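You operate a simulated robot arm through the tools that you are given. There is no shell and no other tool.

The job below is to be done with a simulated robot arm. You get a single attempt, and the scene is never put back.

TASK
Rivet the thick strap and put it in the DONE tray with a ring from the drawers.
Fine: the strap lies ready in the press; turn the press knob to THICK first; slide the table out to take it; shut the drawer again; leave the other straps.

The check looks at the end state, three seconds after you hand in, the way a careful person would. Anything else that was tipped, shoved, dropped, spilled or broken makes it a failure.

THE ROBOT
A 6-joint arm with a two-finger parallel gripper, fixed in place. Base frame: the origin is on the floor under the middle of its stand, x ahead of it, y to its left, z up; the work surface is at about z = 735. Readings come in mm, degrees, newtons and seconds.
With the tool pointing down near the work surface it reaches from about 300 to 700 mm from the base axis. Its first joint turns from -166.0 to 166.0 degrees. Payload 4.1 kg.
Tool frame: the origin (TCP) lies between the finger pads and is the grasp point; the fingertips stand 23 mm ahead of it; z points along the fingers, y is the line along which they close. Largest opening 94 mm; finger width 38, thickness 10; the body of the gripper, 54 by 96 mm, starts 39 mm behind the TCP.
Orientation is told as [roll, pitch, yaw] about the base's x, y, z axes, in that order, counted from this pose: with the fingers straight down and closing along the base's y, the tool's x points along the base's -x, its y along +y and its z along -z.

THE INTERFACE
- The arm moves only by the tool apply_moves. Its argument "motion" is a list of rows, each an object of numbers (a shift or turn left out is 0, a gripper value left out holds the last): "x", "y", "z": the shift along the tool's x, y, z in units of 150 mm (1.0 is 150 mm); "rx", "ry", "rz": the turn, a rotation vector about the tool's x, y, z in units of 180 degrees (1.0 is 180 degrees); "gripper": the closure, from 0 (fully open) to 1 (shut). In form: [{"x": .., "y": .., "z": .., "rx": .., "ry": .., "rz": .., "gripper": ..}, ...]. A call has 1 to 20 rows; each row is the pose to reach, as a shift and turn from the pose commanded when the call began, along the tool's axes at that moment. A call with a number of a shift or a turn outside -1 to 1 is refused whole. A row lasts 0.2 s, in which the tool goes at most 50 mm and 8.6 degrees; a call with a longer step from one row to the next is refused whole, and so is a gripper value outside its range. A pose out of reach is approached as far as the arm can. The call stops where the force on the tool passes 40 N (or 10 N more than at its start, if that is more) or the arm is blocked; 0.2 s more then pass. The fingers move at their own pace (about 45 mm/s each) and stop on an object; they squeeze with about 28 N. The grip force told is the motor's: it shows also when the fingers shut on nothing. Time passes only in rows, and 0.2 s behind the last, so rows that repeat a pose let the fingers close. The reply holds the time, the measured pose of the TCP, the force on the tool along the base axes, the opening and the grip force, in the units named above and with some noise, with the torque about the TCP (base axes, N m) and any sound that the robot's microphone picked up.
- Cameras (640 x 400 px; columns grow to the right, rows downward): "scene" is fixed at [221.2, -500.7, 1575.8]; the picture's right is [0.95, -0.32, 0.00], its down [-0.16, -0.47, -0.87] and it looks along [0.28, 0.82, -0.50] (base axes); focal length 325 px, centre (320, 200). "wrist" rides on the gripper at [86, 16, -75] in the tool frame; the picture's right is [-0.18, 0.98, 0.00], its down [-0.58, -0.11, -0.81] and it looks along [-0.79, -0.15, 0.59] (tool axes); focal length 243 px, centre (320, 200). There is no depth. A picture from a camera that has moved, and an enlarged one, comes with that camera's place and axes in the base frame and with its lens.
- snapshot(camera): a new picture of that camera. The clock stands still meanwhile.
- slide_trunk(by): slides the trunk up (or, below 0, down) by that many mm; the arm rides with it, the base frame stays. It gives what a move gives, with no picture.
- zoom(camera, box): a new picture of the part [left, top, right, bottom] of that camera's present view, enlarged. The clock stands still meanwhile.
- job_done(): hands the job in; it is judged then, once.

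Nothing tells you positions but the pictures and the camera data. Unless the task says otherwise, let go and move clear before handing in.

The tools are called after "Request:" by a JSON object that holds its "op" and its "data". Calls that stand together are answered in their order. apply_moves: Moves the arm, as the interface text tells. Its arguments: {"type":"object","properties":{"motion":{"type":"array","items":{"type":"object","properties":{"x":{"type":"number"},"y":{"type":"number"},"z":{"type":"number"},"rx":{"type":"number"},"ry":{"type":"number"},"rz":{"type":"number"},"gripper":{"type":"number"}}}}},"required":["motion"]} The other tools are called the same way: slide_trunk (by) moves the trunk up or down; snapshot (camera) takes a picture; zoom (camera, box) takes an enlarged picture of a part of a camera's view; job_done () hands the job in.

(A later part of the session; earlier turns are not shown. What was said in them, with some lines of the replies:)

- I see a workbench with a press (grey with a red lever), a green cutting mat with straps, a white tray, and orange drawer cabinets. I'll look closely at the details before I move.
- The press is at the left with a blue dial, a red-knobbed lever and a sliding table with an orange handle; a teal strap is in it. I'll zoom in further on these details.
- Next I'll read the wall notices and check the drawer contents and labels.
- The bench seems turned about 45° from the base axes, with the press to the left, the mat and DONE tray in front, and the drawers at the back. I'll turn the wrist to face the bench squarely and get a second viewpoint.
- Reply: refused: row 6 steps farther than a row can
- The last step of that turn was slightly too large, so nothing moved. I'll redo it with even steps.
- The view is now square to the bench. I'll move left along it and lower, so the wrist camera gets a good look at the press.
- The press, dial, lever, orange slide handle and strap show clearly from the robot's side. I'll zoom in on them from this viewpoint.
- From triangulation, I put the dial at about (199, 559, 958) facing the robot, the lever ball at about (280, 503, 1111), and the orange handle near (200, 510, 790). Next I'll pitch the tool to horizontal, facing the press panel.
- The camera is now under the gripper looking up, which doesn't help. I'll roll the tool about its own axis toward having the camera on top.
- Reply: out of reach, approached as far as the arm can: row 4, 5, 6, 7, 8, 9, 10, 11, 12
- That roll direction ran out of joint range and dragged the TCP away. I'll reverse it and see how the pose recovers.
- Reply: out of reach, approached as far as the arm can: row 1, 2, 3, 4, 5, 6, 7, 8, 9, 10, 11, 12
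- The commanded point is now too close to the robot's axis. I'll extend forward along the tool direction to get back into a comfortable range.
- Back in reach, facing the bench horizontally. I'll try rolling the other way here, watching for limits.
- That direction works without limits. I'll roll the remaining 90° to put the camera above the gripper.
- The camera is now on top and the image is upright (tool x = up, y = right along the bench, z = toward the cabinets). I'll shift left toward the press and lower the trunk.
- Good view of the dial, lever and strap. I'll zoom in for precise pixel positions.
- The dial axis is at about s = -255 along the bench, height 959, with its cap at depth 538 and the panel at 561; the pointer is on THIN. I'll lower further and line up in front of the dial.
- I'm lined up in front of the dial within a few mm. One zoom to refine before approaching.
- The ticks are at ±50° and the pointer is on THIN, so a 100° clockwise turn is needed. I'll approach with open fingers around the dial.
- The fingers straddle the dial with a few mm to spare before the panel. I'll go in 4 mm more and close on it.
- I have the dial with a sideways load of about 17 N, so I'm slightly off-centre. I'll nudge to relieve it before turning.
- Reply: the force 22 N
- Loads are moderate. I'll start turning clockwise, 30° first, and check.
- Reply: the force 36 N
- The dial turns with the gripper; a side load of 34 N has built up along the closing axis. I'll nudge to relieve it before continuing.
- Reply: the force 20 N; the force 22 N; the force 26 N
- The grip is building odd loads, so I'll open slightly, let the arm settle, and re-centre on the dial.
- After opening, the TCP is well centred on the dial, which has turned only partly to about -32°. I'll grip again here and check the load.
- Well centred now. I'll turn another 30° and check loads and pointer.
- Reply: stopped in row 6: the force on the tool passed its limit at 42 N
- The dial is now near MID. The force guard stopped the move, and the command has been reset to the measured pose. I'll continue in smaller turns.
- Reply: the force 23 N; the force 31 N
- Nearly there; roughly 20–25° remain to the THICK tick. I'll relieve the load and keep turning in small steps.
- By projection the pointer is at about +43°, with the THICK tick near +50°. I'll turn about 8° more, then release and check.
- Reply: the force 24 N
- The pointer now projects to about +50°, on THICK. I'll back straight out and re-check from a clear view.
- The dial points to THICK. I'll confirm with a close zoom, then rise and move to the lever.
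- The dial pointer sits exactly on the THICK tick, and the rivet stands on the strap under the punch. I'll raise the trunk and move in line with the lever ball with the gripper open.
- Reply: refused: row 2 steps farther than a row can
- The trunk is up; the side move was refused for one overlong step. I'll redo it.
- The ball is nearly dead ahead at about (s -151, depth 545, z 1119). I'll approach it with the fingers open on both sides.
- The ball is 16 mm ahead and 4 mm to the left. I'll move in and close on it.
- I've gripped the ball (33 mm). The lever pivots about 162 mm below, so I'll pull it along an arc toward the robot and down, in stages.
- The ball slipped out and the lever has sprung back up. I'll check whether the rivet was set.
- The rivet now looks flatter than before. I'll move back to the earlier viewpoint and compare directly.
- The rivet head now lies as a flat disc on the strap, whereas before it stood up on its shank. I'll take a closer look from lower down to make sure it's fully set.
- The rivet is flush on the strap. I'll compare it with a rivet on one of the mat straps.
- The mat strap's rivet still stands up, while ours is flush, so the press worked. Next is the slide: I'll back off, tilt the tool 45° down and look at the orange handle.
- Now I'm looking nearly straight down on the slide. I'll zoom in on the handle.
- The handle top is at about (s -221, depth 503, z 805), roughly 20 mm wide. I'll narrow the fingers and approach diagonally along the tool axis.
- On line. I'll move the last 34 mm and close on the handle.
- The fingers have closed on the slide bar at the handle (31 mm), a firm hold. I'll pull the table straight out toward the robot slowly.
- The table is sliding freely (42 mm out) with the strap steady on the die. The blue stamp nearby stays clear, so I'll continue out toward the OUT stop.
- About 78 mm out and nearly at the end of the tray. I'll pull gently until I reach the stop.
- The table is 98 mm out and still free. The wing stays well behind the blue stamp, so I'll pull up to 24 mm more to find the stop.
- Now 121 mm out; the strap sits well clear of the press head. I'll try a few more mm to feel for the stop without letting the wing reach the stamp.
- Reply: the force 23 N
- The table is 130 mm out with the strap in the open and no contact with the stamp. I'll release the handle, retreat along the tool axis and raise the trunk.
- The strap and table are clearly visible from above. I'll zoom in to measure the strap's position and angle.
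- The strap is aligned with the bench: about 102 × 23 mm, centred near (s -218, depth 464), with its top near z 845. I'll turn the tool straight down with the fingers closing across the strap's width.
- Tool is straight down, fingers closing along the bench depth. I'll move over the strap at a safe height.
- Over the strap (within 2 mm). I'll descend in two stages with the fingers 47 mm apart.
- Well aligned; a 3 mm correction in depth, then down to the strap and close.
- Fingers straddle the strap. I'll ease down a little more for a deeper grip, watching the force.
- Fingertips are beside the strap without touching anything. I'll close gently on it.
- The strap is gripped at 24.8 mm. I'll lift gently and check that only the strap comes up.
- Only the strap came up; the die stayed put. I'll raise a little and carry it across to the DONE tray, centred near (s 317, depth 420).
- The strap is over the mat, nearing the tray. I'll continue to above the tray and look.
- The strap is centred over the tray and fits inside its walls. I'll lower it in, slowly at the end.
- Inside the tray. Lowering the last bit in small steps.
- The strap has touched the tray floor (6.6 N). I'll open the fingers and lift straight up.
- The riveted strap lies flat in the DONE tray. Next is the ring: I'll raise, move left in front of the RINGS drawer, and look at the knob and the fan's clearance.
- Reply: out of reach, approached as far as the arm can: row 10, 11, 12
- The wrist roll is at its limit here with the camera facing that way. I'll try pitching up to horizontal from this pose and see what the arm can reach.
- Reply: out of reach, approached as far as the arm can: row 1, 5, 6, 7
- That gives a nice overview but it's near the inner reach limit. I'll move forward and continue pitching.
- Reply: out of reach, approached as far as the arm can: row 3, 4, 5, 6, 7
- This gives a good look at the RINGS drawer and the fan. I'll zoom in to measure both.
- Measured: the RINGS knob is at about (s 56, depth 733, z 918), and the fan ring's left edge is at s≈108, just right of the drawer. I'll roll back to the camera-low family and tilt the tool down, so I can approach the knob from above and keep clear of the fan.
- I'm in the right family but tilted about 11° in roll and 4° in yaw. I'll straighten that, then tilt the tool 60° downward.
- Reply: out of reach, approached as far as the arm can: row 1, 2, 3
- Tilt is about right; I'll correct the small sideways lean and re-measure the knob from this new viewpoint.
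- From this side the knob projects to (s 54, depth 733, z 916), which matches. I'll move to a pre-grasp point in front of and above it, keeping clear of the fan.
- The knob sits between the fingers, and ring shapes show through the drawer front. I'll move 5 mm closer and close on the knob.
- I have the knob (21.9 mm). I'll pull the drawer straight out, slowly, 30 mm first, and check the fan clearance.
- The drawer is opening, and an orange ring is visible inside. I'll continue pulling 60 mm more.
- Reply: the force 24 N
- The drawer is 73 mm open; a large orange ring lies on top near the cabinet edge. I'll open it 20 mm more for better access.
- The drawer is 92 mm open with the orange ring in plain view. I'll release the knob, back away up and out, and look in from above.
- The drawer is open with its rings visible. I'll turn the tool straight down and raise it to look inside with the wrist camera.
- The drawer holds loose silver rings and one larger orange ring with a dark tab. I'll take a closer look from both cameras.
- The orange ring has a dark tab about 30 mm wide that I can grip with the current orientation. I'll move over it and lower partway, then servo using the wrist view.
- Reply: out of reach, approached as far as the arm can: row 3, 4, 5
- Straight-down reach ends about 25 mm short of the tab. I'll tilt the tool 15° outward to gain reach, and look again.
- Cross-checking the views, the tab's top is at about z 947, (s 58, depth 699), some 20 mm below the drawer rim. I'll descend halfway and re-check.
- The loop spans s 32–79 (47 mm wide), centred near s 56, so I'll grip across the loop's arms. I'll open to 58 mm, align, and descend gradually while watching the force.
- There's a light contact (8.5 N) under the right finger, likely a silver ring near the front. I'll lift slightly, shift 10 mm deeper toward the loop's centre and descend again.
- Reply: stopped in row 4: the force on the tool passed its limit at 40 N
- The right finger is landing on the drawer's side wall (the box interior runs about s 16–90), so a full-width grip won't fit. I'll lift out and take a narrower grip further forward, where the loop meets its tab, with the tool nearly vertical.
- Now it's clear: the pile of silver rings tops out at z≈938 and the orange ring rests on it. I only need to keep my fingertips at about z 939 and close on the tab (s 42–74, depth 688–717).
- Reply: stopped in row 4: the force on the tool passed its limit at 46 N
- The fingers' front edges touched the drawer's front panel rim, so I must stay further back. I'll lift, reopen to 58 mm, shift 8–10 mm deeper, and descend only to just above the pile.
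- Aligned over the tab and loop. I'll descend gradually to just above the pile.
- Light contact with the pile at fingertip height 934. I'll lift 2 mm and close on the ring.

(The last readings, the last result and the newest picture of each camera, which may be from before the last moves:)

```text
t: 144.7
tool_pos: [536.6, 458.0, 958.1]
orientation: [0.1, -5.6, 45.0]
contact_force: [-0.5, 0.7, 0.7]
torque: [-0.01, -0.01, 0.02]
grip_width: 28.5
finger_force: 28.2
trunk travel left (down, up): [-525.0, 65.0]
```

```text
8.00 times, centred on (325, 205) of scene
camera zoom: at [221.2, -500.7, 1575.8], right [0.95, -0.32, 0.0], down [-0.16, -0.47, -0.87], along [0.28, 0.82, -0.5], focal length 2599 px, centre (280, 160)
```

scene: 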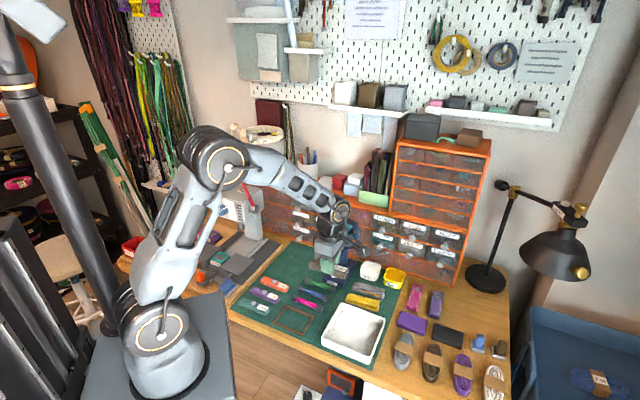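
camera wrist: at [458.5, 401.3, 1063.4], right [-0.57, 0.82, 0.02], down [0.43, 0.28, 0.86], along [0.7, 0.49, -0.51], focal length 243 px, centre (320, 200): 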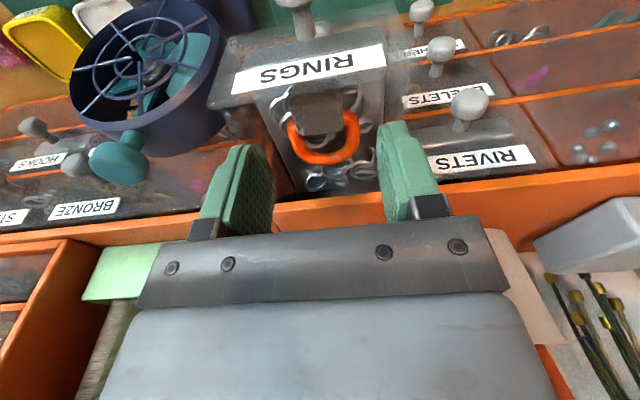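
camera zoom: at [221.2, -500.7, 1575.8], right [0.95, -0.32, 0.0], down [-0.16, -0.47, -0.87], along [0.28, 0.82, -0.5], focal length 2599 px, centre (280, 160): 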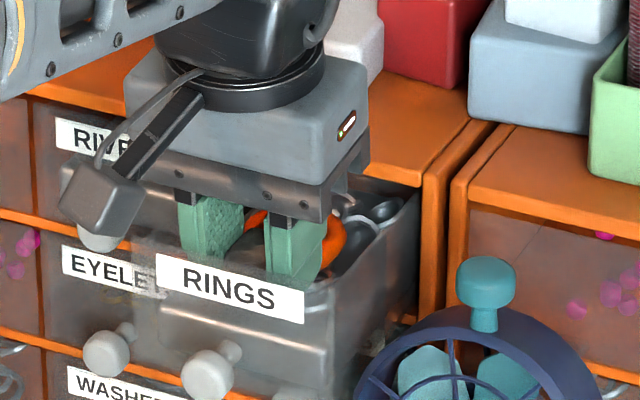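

The tab is gripped (28.5 mm). I'll lift it straight up slowly and check.

Request:
{"op": "apply_moves", "data": {"motion": [{"z": -0.03, "x": -0.003}, {"z": -0.08, "x": -0.008}, {"z": -0.15, "x": -0.012}, {"z": -0.25, "x": -0.015}, {"z": -0.35, "x": -0.015}, {"z": -0.45, "x": -0.015}, {"z": -0.45, "x": -0.015}]}}

Request:
{"op": "snapshot", "data": {"camera": "wrist"}}

Request:
{"op": "zoom", "data": {"camera": "scene", "box": [290, 160, 370, 240]}}

```text
t: 146.3
tool_pos: [532.8, 454.8, 1025.4]
orientation: [0.1, -5.7, 45.1]
contact_force: [-1.1, 0.4, 0.0]
torque: [-0.01, 0.01, 0.0]
grip_width: 28.8
finger_force: 28.3
trunk travel left (down, up): [-525.0, 65.0]
```

```text
taken
camera wrist: at [455.7, 399.4, 1090.3], right [-0.57, 0.82, 0.02], down [0.43, 0.28, 0.86], along [0.7, 0.5, -0.51], focal length 243 px, centre (320, 200)
```

wrist: 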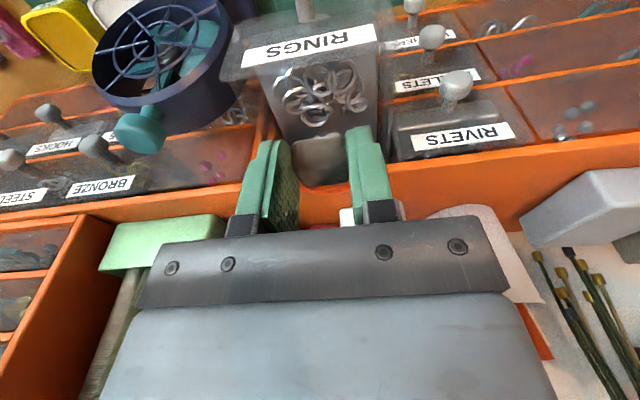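

```text
5.00 times, centred on (330, 200) of scene
camera zoom: at [221.2, -500.7, 1575.8], right [0.95, -0.32, 0.0], down [-0.16, -0.47, -0.87], along [0.28, 0.82, -0.5], focal length 1625 px, centre (270, 200)
```

zoom: 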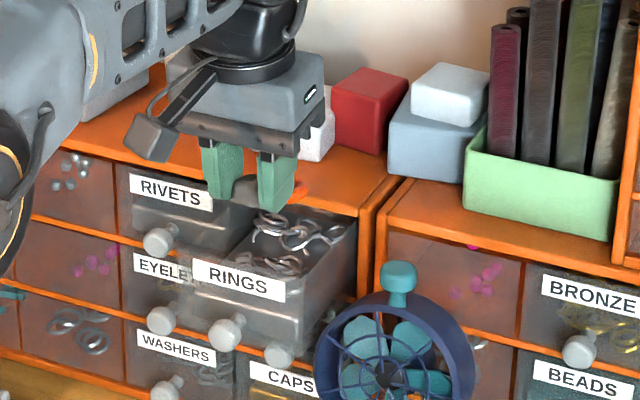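

The ring is in hand and the drawer's other rings stayed put. I'll back out toward the robot, straighten the tool, and carry it to the tray.

Request:
{"op": "apply_moves", "data": {"motion": [{"x": 0.2, "z": -0.05}, {"x": 0.45, "z": -0.1}, {"x": 0.7, "z": -0.14}, {"x": 1.0, "z": -0.18}, {"x": 1.0, "z": -0.18, "ry": 0.031}, {"x": 1.0, "z": -0.18, "ry": 0.031}]}}

Request:
{"op": "snapshot", "data": {"camera": "wrist"}}

```text
t: 147.7
tool_pos: [425.8, 345.5, 1037.1]
orientation: [0.0, 0.1, 45.1]
contact_force: [0.2, 0.1, -0.4]
torque: [-0.04, 0.02, 0.01]
grip_width: 28.4
finger_force: 28.3
trunk travel left (down, up): [-525.0, 65.0]
```

```text
taken
camera wrist: at [353.3, 295.2, 1111.6], right [-0.57, 0.82, 0.0], down [0.49, 0.33, 0.81], along [0.66, 0.46, -0.59], focal length 243 px, centre (320, 200)
```

wrist: 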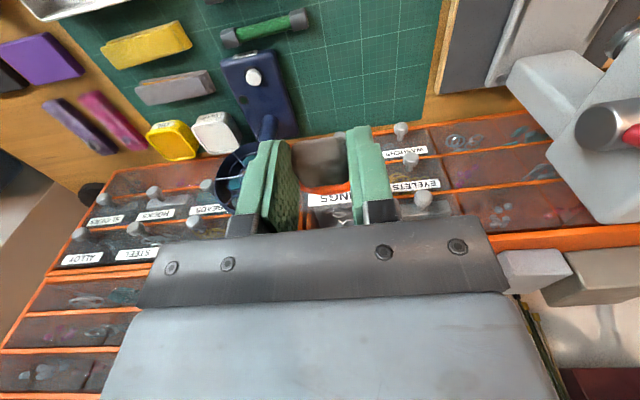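

Request:
{"op": "apply_moves", "data": {"motion": [{"x": 0.3}, {"x": 0.6}, {"x": 0.7, "y": -0.25}, {"x": 0.8, "y": -0.5}, {"x": 0.9, "y": -0.75}, {"x": 0.95, "y": -1.0}, {"x": 0.95, "y": -1.0}]}}

Request:
{"op": "apply_moves", "data": {"motion": [{"y": -0.3}, {"y": -0.6}, {"y": -0.8}, {"y": -0.8}]}}

Request:
{"op": "apply_moves", "data": {"motion": [{"rz": -0.0455}, {"rz": -0.091}, {"rz": -0.1365}, {"rz": -0.182}, {"rz": -0.2275}, {"rz": -0.273}, {"rz": -0.3185}, {"rz": -0.364}, {"rz": -0.4095}, {"rz": -0.455}, {"rz": -0.5}, {"rz": -0.5}]}}

Request:
{"op": "snapshot", "data": {"camera": "wrist"}}

Request:
{"op": "snapshot", "data": {"camera": "scene"}}

```text
t: 149.3
tool_pos: [432.9, 138.6, 1032.6]
orientation: [0.2, 0.0, 45.1]
contact_force: [-0.6, -0.9, 0.6]
torque: [-0.02, 0.01, -0.01]
grip_width: 28.5
finger_force: 27.5
trunk travel left (down, up): [-525.0, 65.0]
```

```text
t: 150.3
tool_pos: [518.1, 54.1, 1036.8]
orientation: [0.1, 0.0, 45.1]
contact_force: [0.1, -0.3, 0.3]
torque: [0.01, -0.03, -0.06]
grip_width: 28.7
finger_force: 28.0
trunk travel left (down, up): [-525.0, 65.0]
```

```text
t: 152.9
tool_pos: [517.3, 54.0, 1038.0]
orientation: [-0.1, -0.1, 135.2]
contact_force: [-0.7, 0.7, -1.3]
torque: [0.0, 0.04, 0.0]
grip_width: 28.7
finger_force: 27.7
trunk travel left (down, up): [-525.0, 65.0]
```

```text
taken
camera wrist: at [567.3, -18.3, 1111.4], right [-0.82, -0.57, 0.0], down [-0.33, 0.49, 0.81], along [-0.46, 0.66, -0.59], focal length 243 px, centre (320, 200)
```

wrist: 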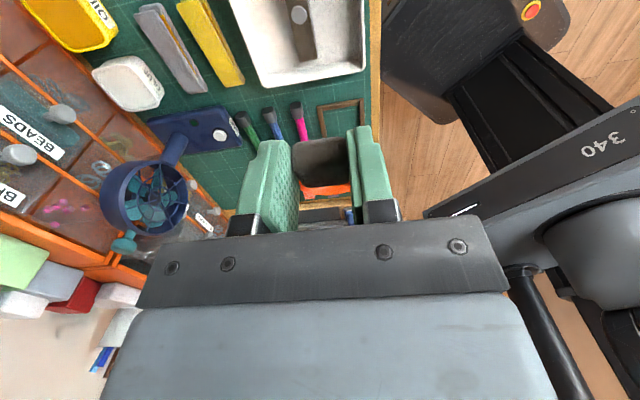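

```text
taken
```

scene: 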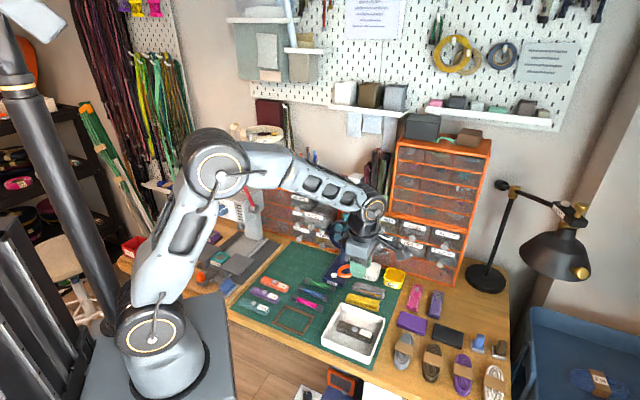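

Over the tray with the ring turned lengthwise. I'll shift to the free front half and descend.

Request:
{"op": "apply_moves", "data": {"motion": [{"y": 0.12, "z": 0.15}, {"y": 0.12, "z": 0.45}, {"y": 0.12, "z": 0.75}, {"y": 0.12, "z": 1.0}, {"y": 0.12, "z": 1.0}]}}

Request:
{"op": "snapshot", "data": {"camera": "wrist"}}

Request:
{"op": "zoom", "data": {"camera": "scene", "box": [300, 230, 430, 370]}}

```text
t: 154.1
tool_pos: [505.4, 40.5, 884.6]
orientation: [0.0, -0.1, 135.1]
contact_force: [-0.4, 0.0, 0.3]
torque: [0.0, -0.01, -0.04]
grip_width: 28.7
finger_force: 28.1
trunk travel left (down, up): [-525.0, 65.0]
```

```text
taken
camera wrist: at [554.9, -31.6, 959.1], right [-0.82, -0.57, 0.0], down [-0.33, 0.49, 0.81], along [-0.46, 0.67, -0.59], focal length 243 px, centre (320, 200)
```

wrist: 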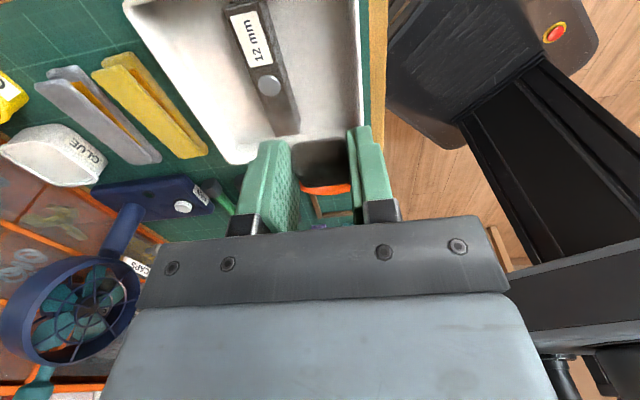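

```text
2.86 times, centred on (365, 300) of scene
camera zoom: at [221.2, -500.7, 1575.8], right [0.95, -0.32, 0.0], down [-0.16, -0.47, -0.87], along [0.28, 0.82, -0.5], focal length 928 px, centre (191, -86)
```

zoom: 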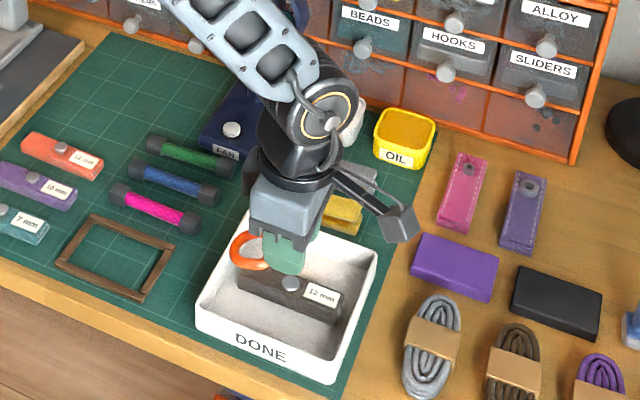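

The drop point lies between the strap and the tray's front wall, about 30 mm from each. I'll continue down.

Request:
{"op": "apply_moves", "data": {"motion": [{"z": 0.2}, {"z": 0.4}, {"z": 0.55}, {"z": 0.65}, {"z": 0.65}]}}

Request:
{"op": "snapshot", "data": {"camera": "wrist"}}

Request:
{"op": "zoom", "data": {"camera": "scene", "box": [310, 265, 420, 365]}}

```text
t: 155.3
tool_pos: [503.1, 41.8, 787.5]
orientation: [0.0, -0.1, 135.1]
contact_force: [0.5, 0.1, -0.1]
torque: [-0.01, 0.0, 0.0]
grip_width: 28.7
finger_force: 27.9
trunk travel left (down, up): [-525.0, 65.0]
```

```text
taken
camera wrist: at [552.3, -30.1, 862.2], right [-0.82, -0.57, 0.0], down [-0.33, 0.49, 0.81], along [-0.46, 0.67, -0.59], focal length 243 px, centre (320, 200)
```

wrist: 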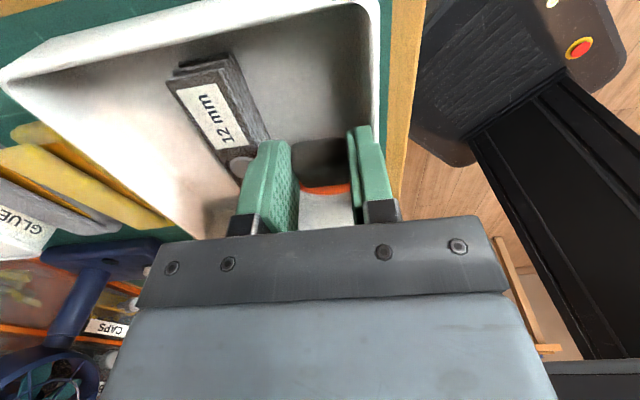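

```text
4.00 times, centred on (365, 315) of scene
camera zoom: at [221.2, -500.7, 1575.8], right [0.95, -0.32, 0.0], down [-0.16, -0.47, -0.87], along [0.28, 0.82, -0.5], focal length 1300 px, centre (140, -260)
```

zoom: 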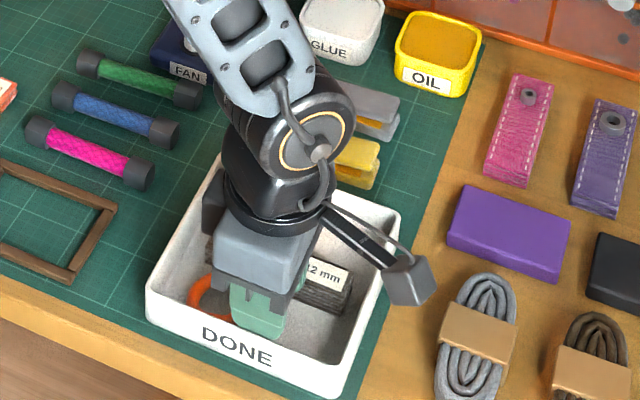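

The front finger is close to the tray's front wall, so I'll shift 4 mm toward the strap and lower gently.

Request:
{"op": "apply_moves", "data": {"motion": [{"y": -0.028}, {"y": -0.028, "z": 0.04}, {"y": -0.028, "z": 0.08}, {"y": -0.028, "z": 0.1}, {"y": -0.028, "z": 0.1}]}}

Request:
{"op": "apply_moves", "data": {"motion": [{"z": 0.012}, {"z": 0.024}, {"z": 0.024}]}}

```text
t: 156.5
tool_pos: [506.2, 42.5, 775.5]
orientation: [0.1, -0.1, 135.0]
contact_force: [5.7, -3.1, 13.0]
torque: [0.5, 0.43, -0.1]
grip_width: 28.6
finger_force: 27.5
trunk travel left (down, up): [-525.0, 65.0]
```

```text
t: 157.3
tool_pos: [505.9, 43.8, 772.0]
orientation: [0.0, -0.1, 135.0]
contact_force: [2.8, -3.4, 13.5]
torque: [0.46, 0.47, 0.01]
grip_width: 28.7
finger_force: 27.9
trunk travel left (down, up): [-525.0, 65.0]
```

The loop's far end has touched the tray floor. I'll open just enough to free the tab, then lift straight out.

Request:
{"op": "apply_moves", "data": {"motion": [{"gripper": 0.66}, {"gripper": 0.61}, {"gripper": 0.6}, {"gripper": 0.6}]}}

Request:
{"op": "snapshot", "data": {"camera": "wrist"}}

Request:
{"op": "zoom", "data": {"camera": "scene", "box": [310, 265, 420, 365]}}

```text
t: 158.3
tool_pos: [506.9, 44.9, 771.6]
orientation: [-0.1, 0.0, 135.0]
contact_force: [0.3, -0.6, -0.2]
torque: [-0.04, 0.01, -0.03]
grip_width: 37.5
finger_force: 0.1
trunk travel left (down, up): [-525.0, 65.0]
```

```text
taken
camera wrist: at [556.6, -27.5, 845.4], right [-0.82, -0.57, 0.0], down [-0.33, 0.49, 0.81], along [-0.46, 0.67, -0.59], focal length 243 px, centre (320, 200)
```

wrist: 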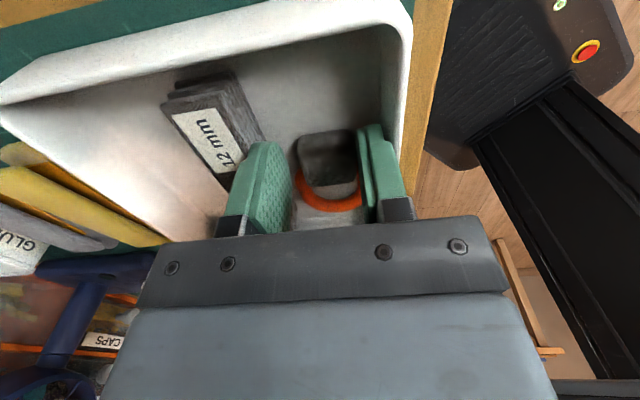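

```text
4.00 times, centred on (365, 315) of scene
camera zoom: at [221.2, -500.7, 1575.8], right [0.95, -0.32, 0.0], down [-0.16, -0.47, -0.87], along [0.28, 0.82, -0.5], focal length 1300 px, centre (140, -260)
```

zoom: 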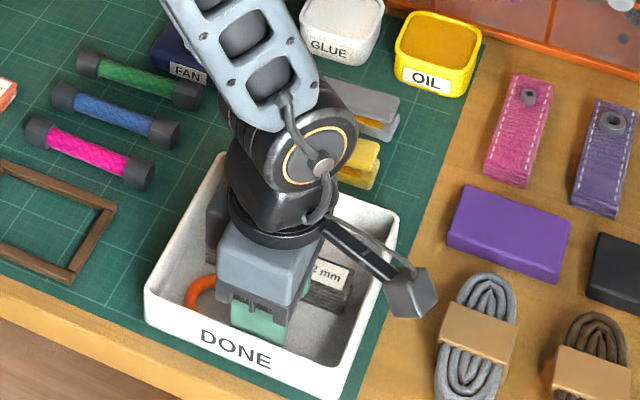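

The ring is released. I'll lift straight up and check the tray.

Request:
{"op": "apply_moves", "data": {"motion": [{"z": -0.03}, {"z": -0.1}, {"z": -0.25}, {"z": -0.5}, {"z": -0.8}, {"z": -1.0}, {"z": -1.0}]}}

Request:
{"op": "snapshot", "data": {"camera": "wrist"}}

Request:
{"op": "zoom", "data": {"camera": "scene", "box": [310, 265, 420, 365]}}

```text
t: 159.9
tool_pos: [510.3, 44.9, 922.0]
orientation: [0.0, -0.1, 135.1]
contact_force: [-0.7, 0.2, -0.2]
torque: [0.0, -0.01, -0.04]
grip_width: 38.0
finger_force: 0.1
trunk travel left (down, up): [-525.0, 65.0]
```

```text
taken
camera wrist: at [559.8, -26.9, 996.6], right [-0.82, -0.57, 0.0], down [-0.33, 0.49, 0.81], along [-0.46, 0.67, -0.59], focal length 243 px, centre (320, 200)
```

wrist: 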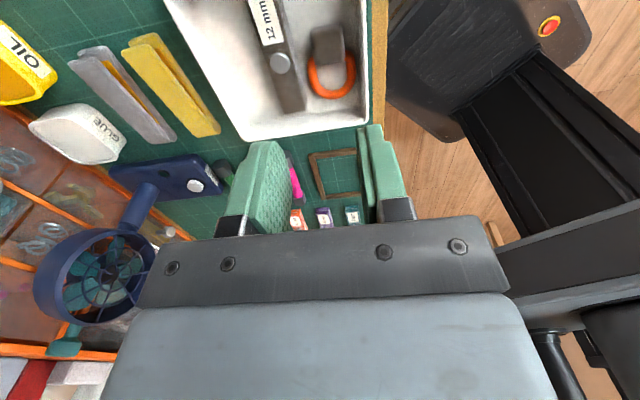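

```text
4.00 times, centred on (365, 315) of scene
camera zoom: at [221.2, -500.7, 1575.8], right [0.95, -0.32, 0.0], down [-0.16, -0.47, -0.87], along [0.28, 0.82, -0.5], focal length 1300 px, centre (140, -260)
```

zoom: 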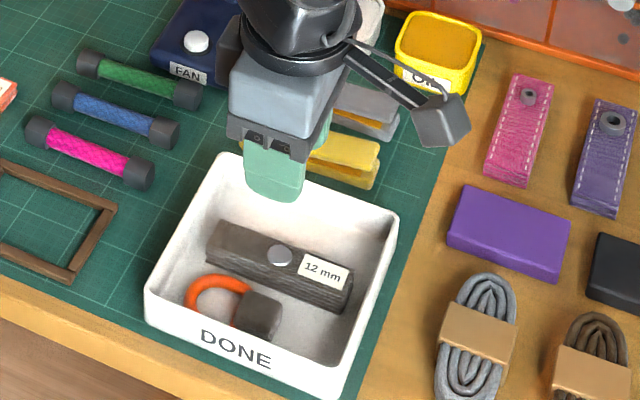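

Strap and ring lie side by side in the DONE tray. Now I'll go back and shut the drawer: up, left to the drawer, then tilt as before.

Request:
{"op": "apply_moves", "data": {"motion": [{"z": -0.3}, {"z": -0.6}, {"z": -0.6, "x": -0.3}, {"z": -0.6, "x": -0.6}, {"z": -0.6, "x": -0.9}, {"z": -0.6, "x": -1.0}, {"z": -0.6, "x": -1.0}]}}

Request:
{"op": "apply_moves", "data": {"motion": [{"x": -0.3}, {"x": -0.6}, {"x": -0.8}, {"x": -0.8}]}}

Request:
{"op": "apply_moves", "data": {"motion": [{"rz": 0.0455}, {"rz": 0.091}, {"rz": 0.1365}, {"rz": 0.182}, {"rz": 0.2275}, {"rz": 0.273}, {"rz": 0.3185}, {"rz": 0.364}, {"rz": 0.4095}, {"rz": 0.455}, {"rz": 0.5}, {"rz": 0.5}]}}

Request:
{"op": "apply_moves", "data": {"motion": [{"ry": -0.04}, {"ry": -0.08}, {"ry": -0.12}, {"ry": -0.157}, {"ry": -0.157}]}}

Request:
{"op": "snapshot", "data": {"camera": "wrist"}}

```text
t: 161.5
tool_pos: [403.7, 150.8, 1011.5]
orientation: [0.0, -0.1, 135.1]
contact_force: [0.2, 0.5, -0.3]
torque: [-0.01, 0.01, -0.03]
grip_width: 37.6
finger_force: 0.2
trunk travel left (down, up): [-525.0, 65.0]
```

```text
t: 162.5
tool_pos: [318.9, 234.3, 1009.6]
orientation: [0.0, -0.2, 135.1]
contact_force: [0.0, 0.1, -0.2]
torque: [-0.03, 0.02, 0.02]
grip_width: 37.5
finger_force: 0.1
trunk travel left (down, up): [-525.0, 65.0]
```

```text
t: 165.1
tool_pos: [316.0, 234.3, 1011.4]
orientation: [0.2, 0.0, 45.0]
contact_force: [-0.4, 0.6, 0.0]
torque: [-0.01, -0.04, -0.02]
grip_width: 37.8
finger_force: 0.1
trunk travel left (down, up): [-525.0, 65.0]
```

```text
t: 166.3
tool_pos: [316.8, 235.1, 1012.2]
orientation: [0.1, -28.4, 45.0]
contact_force: [0.1, -0.7, 0.9]
torque: [0.01, -0.03, 0.01]
grip_width: 37.7
finger_force: 0.0
trunk travel left (down, up): [-525.0, 65.0]
```

```text
taken
camera wrist: at [225.9, 168.6, 1036.2], right [-0.58, 0.81, 0.09], down [0.17, 0.01, 0.99], along [0.8, 0.59, -0.15], focal length 243 px, centre (320, 200)
```

wrist: 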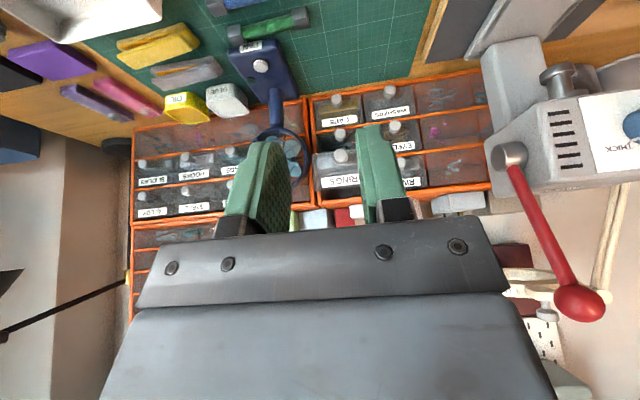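

Request:
{"op": "apply_moves", "data": {"motion": [{"z": 0.2, "x": -0.2}, {"z": 0.42, "x": -0.41}, {"z": 0.63, "x": -0.62}, {"z": 0.8, "x": -0.79}, {"z": 0.8, "x": -0.79}]}}

Request:
{"op": "snapshot", "data": {"camera": "wrist"}}

Request:
{"op": "zoom", "data": {"camera": "scene", "box": [280, 160, 380, 260]}}

```text
t: 167.5
tool_pos: [429.3, 352.5, 962.1]
orientation: [0.2, -28.3, 45.0]
contact_force: [0.2, -0.6, 0.0]
torque: [0.0, 0.02, 0.0]
grip_width: 37.6
finger_force: 0.1
trunk travel left (down, up): [-525.0, 65.0]
```

```text
taken
camera wrist: at [339.8, 285.5, 985.3], right [-0.58, 0.81, 0.09], down [0.17, 0.01, 0.99], along [0.8, 0.59, -0.15], focal length 243 px, centre (320, 200)
```

wrist: 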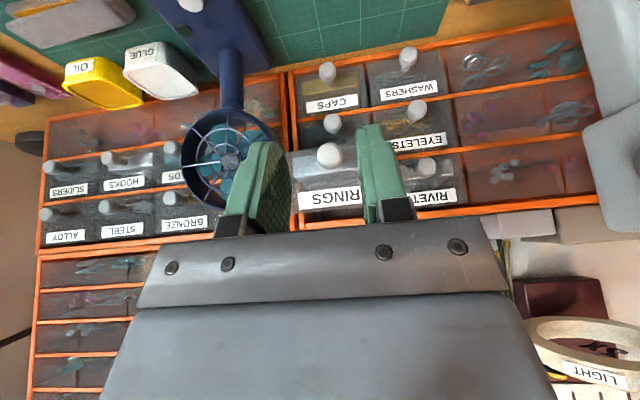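

```text
4.00 times, centred on (330, 210) of scene
camera zoom: at [221.2, -500.7, 1575.8], right [0.95, -0.32, 0.0], down [-0.16, -0.47, -0.87], along [0.28, 0.82, -0.5], focal length 1300 px, centre (280, 160)
```

zoom: 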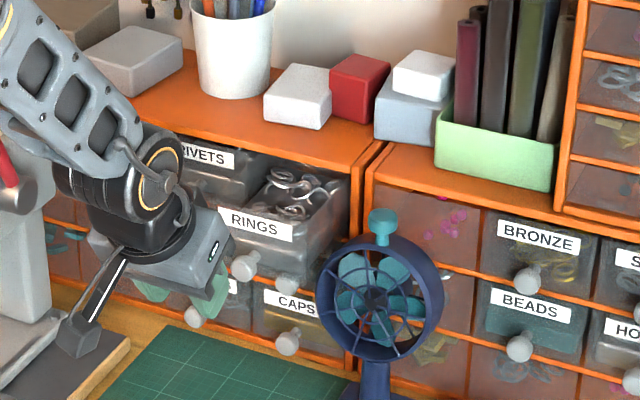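

The knob is at (s 57, depth 642, z 917). I'll approach and grip it as before.

Request:
{"op": "apply_moves", "data": {"motion": [{"z": 0.12, "x": -0.08, "y": -0.01, "gripper": 0.5}, {"z": 0.24, "x": -0.16, "y": -0.02, "gripper": 0.5}, {"z": 0.36, "x": -0.235, "y": -0.02, "gripper": 0.5}, {"z": 0.44, "x": -0.275, "y": -0.02, "gripper": 0.5}, {"z": 0.44, "x": -0.275, "y": -0.02, "gripper": 0.5}]}}

Request:
{"op": "zoom", "data": {"camera": "wrist", "box": [220, 100, 440, 240]}}

```text
t: 168.7
tool_pos: [478.9, 396.1, 923.5]
orientation: [0.1, -28.2, 45.1]
contact_force: [-0.3, -0.1, 0.4]
torque: [0.0, -0.03, -0.01]
grip_width: 46.7
finger_force: 0.1
trunk travel left (down, up): [-525.0, 65.0]
```

```text
2.86 times, centred on (330, 170) of wrist
camera zoom: at [388.7, 328.2, 946.9], right [-0.58, 0.81, 0.09], down [0.17, 0.01, 0.99], along [0.8, 0.59, -0.15], focal length 693 px, centre (291, 286)
```

zoom: 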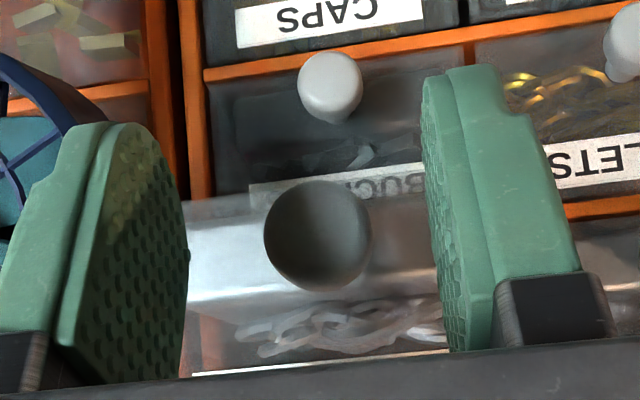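

Request:
{"op": "apply_moves", "data": {"motion": [{"z": 0.016, "x": -0.029, "y": 0.01}, {"z": 0.016, "x": -0.029, "y": 0.01}, {"z": 0.016, "x": -0.029, "y": 0.01, "gripper": 0.65}, {"z": 0.016, "x": -0.029, "y": 0.01, "gripper": 0.8}, {"z": 0.016, "x": -0.029, "y": 0.01, "gripper": 1}, {"z": 0.016, "x": -0.029, "y": 0.01, "gripper": 1}]}}

```text
t: 170.1
tool_pos: [482.0, 400.6, 922.8]
orientation: [0.1, -28.2, 45.1]
contact_force: [-2.3, 2.8, -1.0]
torque: [-0.03, 0.01, 0.17]
grip_width: 20.1
finger_force: 45.1
trunk travel left (down, up): [-525.0, 65.0]
```

Gripped. I'll push the drawer straight in, slowly, and feel for the stop.

Request:
{"op": "apply_moves", "data": {"motion": [{"z": 0.02, "x": -0.037}, {"z": 0.05, "x": -0.093}, {"z": 0.09, "x": -0.168}, {"z": 0.13, "x": -0.242}, {"z": 0.17, "x": -0.317}, {"z": 0.205, "x": -0.382}, {"z": 0.235, "x": -0.438}, {"z": 0.26, "x": -0.485}, {"z": 0.26, "x": -0.485}]}}

Request:
{"op": "zoom", "data": {"camera": "scene", "box": [280, 160, 380, 260]}}

```text
t: 172.1
tool_pos: [542.2, 459.9, 922.2]
orientation: [0.0, -28.2, 45.1]
contact_force: [-0.8, 0.0, -3.2]
torque: [-0.54, 0.48, 0.03]
grip_width: 20.4
finger_force: 44.6
trunk travel left (down, up): [-525.0, 65.0]
```

```text
4.00 times, centred on (330, 210) of scene
camera zoom: at [221.2, -500.7, 1575.8], right [0.95, -0.32, 0.0], down [-0.16, -0.47, -0.87], along [0.28, 0.82, -0.5], focal length 1300 px, centre (280, 160)
```

zoom: 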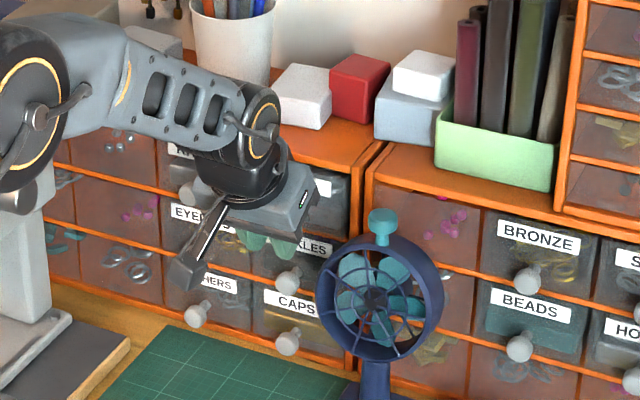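

Nearly closed. I'll push the remaining few mm gently until it seats.

Request:
{"op": "apply_moves", "data": {"motion": [{"z": 0.008, "x": -0.015}, {"z": 0.016, "x": -0.029}, {"z": 0.024, "x": -0.044}, {"z": 0.024, "x": -0.044}]}}

```text
t: 173.1
tool_pos: [545.8, 464.2, 924.3]
orientation: [0.2, -28.3, 45.0]
contact_force: [-1.3, 2.1, -0.1]
torque: [-0.16, 0.21, 0.07]
grip_width: 20.4
finger_force: 44.8
trunk travel left (down, up): [-525.0, 65.0]
```

Request:
{"op": "apply_moves", "data": {"motion": [{"z": 0.008, "x": -0.015}, {"z": 0.016, "x": -0.029}, {"z": 0.024, "x": -0.044}, {"z": 0.024, "x": -0.044}]}}

Request:
{"op": "snapshot", "data": {"camera": "wrist"}}

```text
t: 174.0
tool_pos: [546.1, 465.7, 922.9]
orientation: [0.1, -27.7, 45.0]
contact_force: [-19.0, -16.2, 14.1]
torque: [-0.24, 0.22, -0.01]
grip_width: 19.8
finger_force: 45.0
trunk travel left (down, up): [-525.0, 65.0]
stopped in row 4: the force on the tool passed its limit at 41 N (the readings are from after the stop); the commanded pose is now the measured one
```

```text
taken
camera wrist: at [456.1, 397.2, 948.5], right [-0.58, 0.81, 0.09], down [0.18, 0.02, 0.98], along [0.79, 0.59, -0.16], focal length 243 px, centre (320, 200)
```

wrist: 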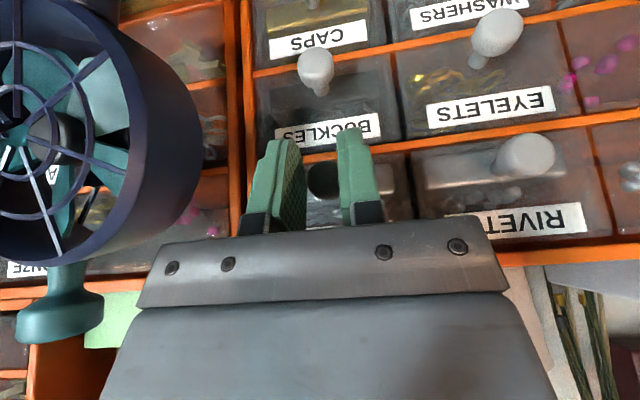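

The drawer has seated against its stop. I'll release the knob, back away, and check everything.

Request:
{"op": "apply_moves", "data": {"motion": [{"gripper": 0.6}, {"gripper": 0.5}, {"gripper": 0.5}, {"gripper": 0.5, "z": -0.05, "x": 0.1}, {"gripper": 0.5, "z": -0.2, "x": 0.25}, {"gripper": 0.5, "z": -0.45, "x": 0.4}, {"gripper": 0.5, "z": -0.7, "x": 0.55}, {"gripper": 0.5, "z": -0.9, "x": 0.7}, {"gripper": 0.5, "z": -0.9, "x": 0.7}]}}

Request:
{"op": "snapshot", "data": {"camera": "wrist"}}

Request:
{"op": "zoom", "data": {"camera": "scene", "box": [280, 160, 380, 260]}}

```text
t: 176.0
tool_pos: [439.9, 352.1, 990.6]
orientation: [0.1, -27.8, 45.0]
contact_force: [0.2, -0.5, -0.1]
torque: [-0.04, 0.02, 0.04]
grip_width: 46.9
finger_force: 0.1
trunk travel left (down, up): [-525.0, 65.0]
```

```text
taken
camera wrist: at [348.9, 284.6, 1016.2], right [-0.58, 0.81, 0.09], down [0.18, 0.02, 0.98], along [0.79, 0.59, -0.16], focal length 243 px, centre (320, 200)
```

wrist: 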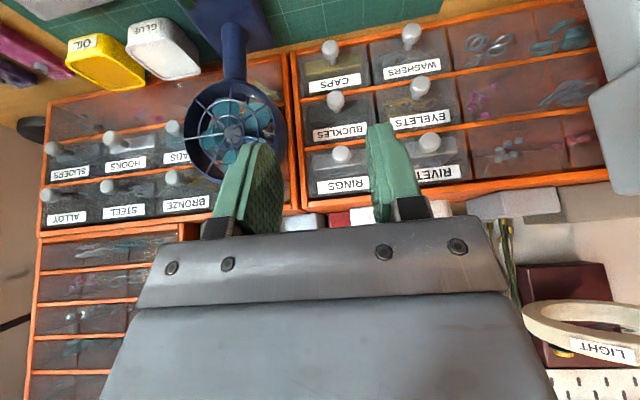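

```text
4.00 times, centred on (330, 210) of scene
camera zoom: at [221.2, -500.7, 1575.8], right [0.95, -0.32, 0.0], down [-0.16, -0.47, -0.87], along [0.28, 0.82, -0.5], focal length 1300 px, centre (280, 160)
```

zoom: 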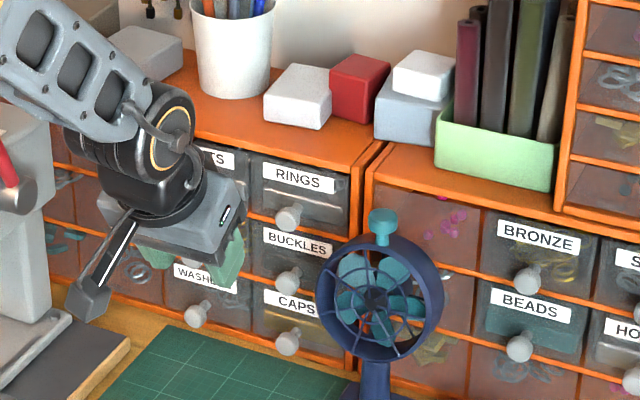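

The RINGS drawer is shut, its knob back at its starting pixel position, and the fan hasn't moved. I'll move the arm clear and do a final check of the whole scene.

Request:
{"op": "apply_moves", "data": {"motion": [{"z": -0.2, "x": 0.1}, {"z": -0.4, "x": 0.3}, {"z": -0.6, "x": 0.5}, {"z": -0.7, "x": 0.7}, {"z": -0.7, "x": 0.7}]}}

Request:
{"op": "snapshot", "data": {"camera": "scene"}}

Request:
{"op": "zoom", "data": {"camera": "scene", "box": [220, 240, 420, 370]}}

Request:
{"op": "zoom", "data": {"camera": "scene", "box": [310, 265, 420, 365]}}

Request:
{"op": "zoom", "data": {"camera": "scene", "box": [140, 160, 300, 320]}}

Request:
{"op": "zoom", "data": {"camera": "scene", "box": [260, 140, 480, 280]}}

```text
t: 177.2
tool_pos: [338.2, 252.9, 1037.2]
orientation: [0.1, -27.7, 45.0]
contact_force: [0.1, -0.2, 0.5]
torque: [-0.04, 0.0, 0.0]
grip_width: 47.0
finger_force: 0.1
trunk travel left (down, up): [-525.0, 65.0]
```

```text
taken
```

scene: 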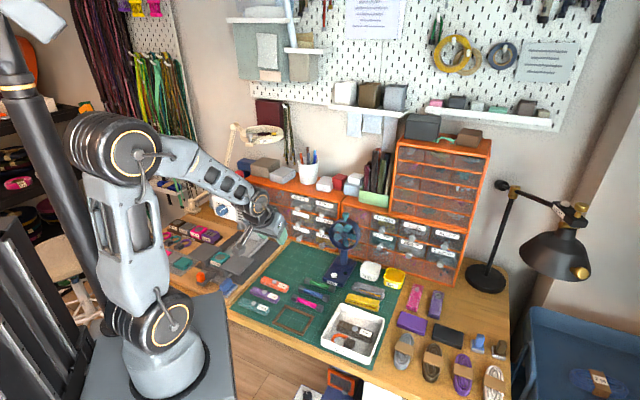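

```text
3.08 times, centred on (320, 305) of scene
camera zoom: at [221.2, -500.7, 1575.8], right [0.95, -0.32, 0.0], down [-0.16, -0.47, -0.87], along [0.28, 0.82, -0.5], focal length 1000 px, centre (320, -123)
```

zoom: 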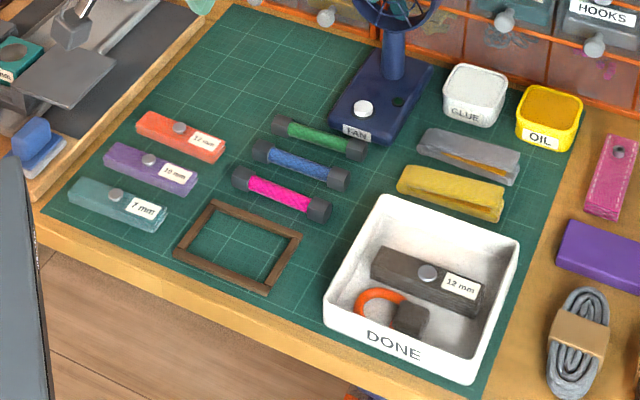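

```text
4.00 times, centred on (365, 315) of scene
camera zoom: at [221.2, -500.7, 1575.8], right [0.95, -0.32, 0.0], down [-0.16, -0.47, -0.87], along [0.28, 0.82, -0.5], focal length 1300 px, centre (140, -260)
```

zoom: 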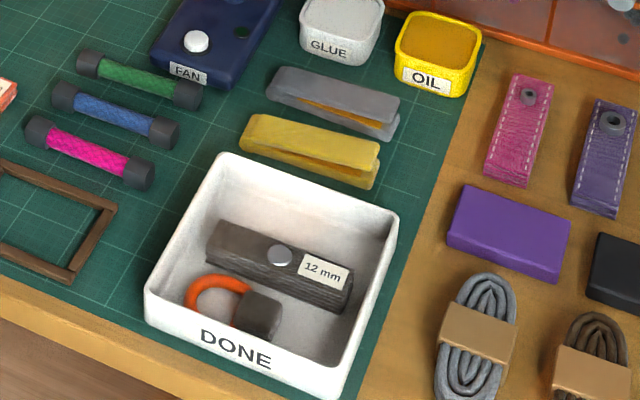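

```text
2.50 times, centred on (220, 240) of scene
camera zoom: at [221.2, -500.7, 1575.8], right [0.95, -0.32, 0.0], down [-0.16, -0.47, -0.87], along [0.28, 0.82, -0.5], focal length 812 px, centre (570, 100)
```

zoom: 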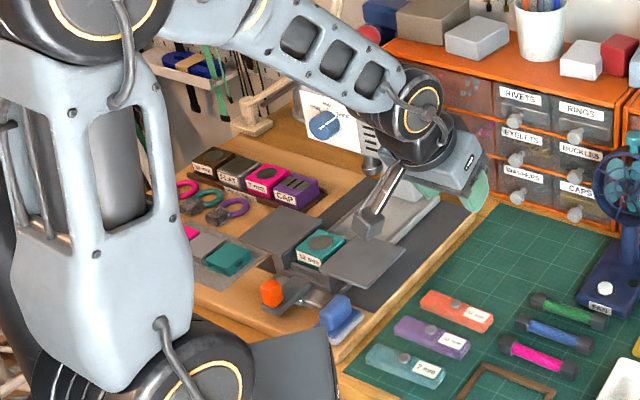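

```text
2.86 times, centred on (370, 210) of scene
camera zoom: at [221.2, -500.7, 1575.8], right [0.95, -0.32, 0.0], down [-0.16, -0.47, -0.87], along [0.28, 0.82, -0.5], focal length 928 px, centre (177, 171)
```

zoom: 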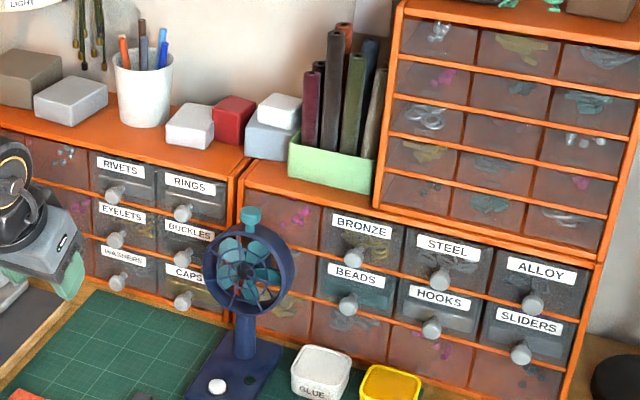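

Everything looks in place. One last close look at the rivet compared with an unset one on the mat.

Request:
{"op": "zoom", "data": {"camera": "scene", "box": [355, 305, 405, 345]}}

Request:
{"op": "zoom", "data": {"camera": "scene", "box": [245, 270, 295, 310]}}

```text
10.00 times, centred on (380, 325) of scene
camera zoom: at [221.2, -500.7, 1575.8], right [0.95, -0.32, 0.0], down [-0.16, -0.47, -0.87], along [0.28, 0.82, -0.5], focal length 3249 px, centre (-280, -1050)
```

zoom: 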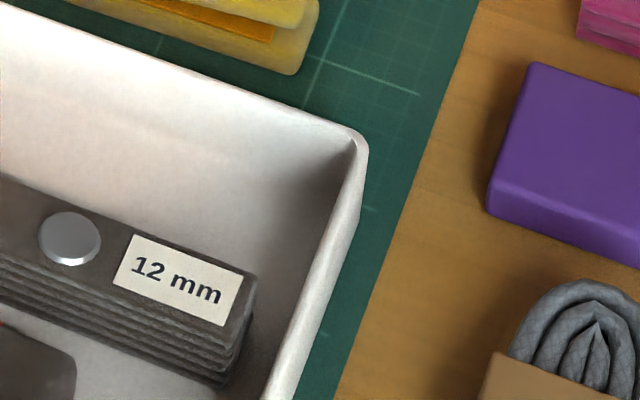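

```text
10.00 times, centred on (270, 290) of scene
camera zoom: at [221.2, -500.7, 1575.8], right [0.95, -0.32, 0.0], down [-0.16, -0.47, -0.87], along [0.28, 0.82, -0.5], focal length 3249 px, centre (820, -700)
```

zoom: 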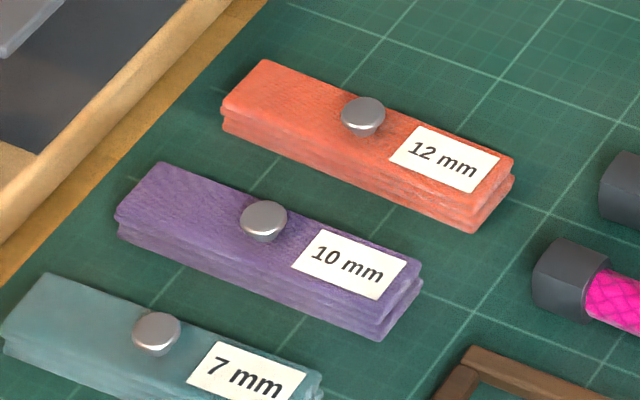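

Our strap's rivet is flush, while the untouched straps' rivets still stand up. Strap and ring are in the DONE tray, the RINGS drawer is shut, the dial is on THICK, and the arm is clear with the gripper empty, so I'm handing in.

Request:
{"op": "job_done", "data": {}}

```text
The job is handed in.
```

The thick strap is riveted and lying in the DONE tray next to an orange ring from the RINGS drawer. I've handed the job in, but the verdict hasn't come back.

- **Press:** I turned the knob to THICK before pressing. The lever ball slipped out of the grip near the end of the pull and sprang back up. The rivet had already been set by then; its head is flush, while those on the other straps still stand up.
- **Table:** I slid it out about 130 mm and lifted the strap off. It is still out, since you didn't ask for it to go back in.
- **Ring:** It took a few tries to reach it past the loose silver rings and the drawer's front edge. On two of those tries the gripper pressed on the drawer or its contents hard enough to trip the force limit (about 40–46 N). I saw no damage or shifted rings afterwards.
- **Drawer:** I pushed it shut until it hit its stop, and its knob is back where it started.
- **Everything else:** The other straps, the fan and the rest of the bench looked undisturbed in the final pictures. The gripper is empty and clear.
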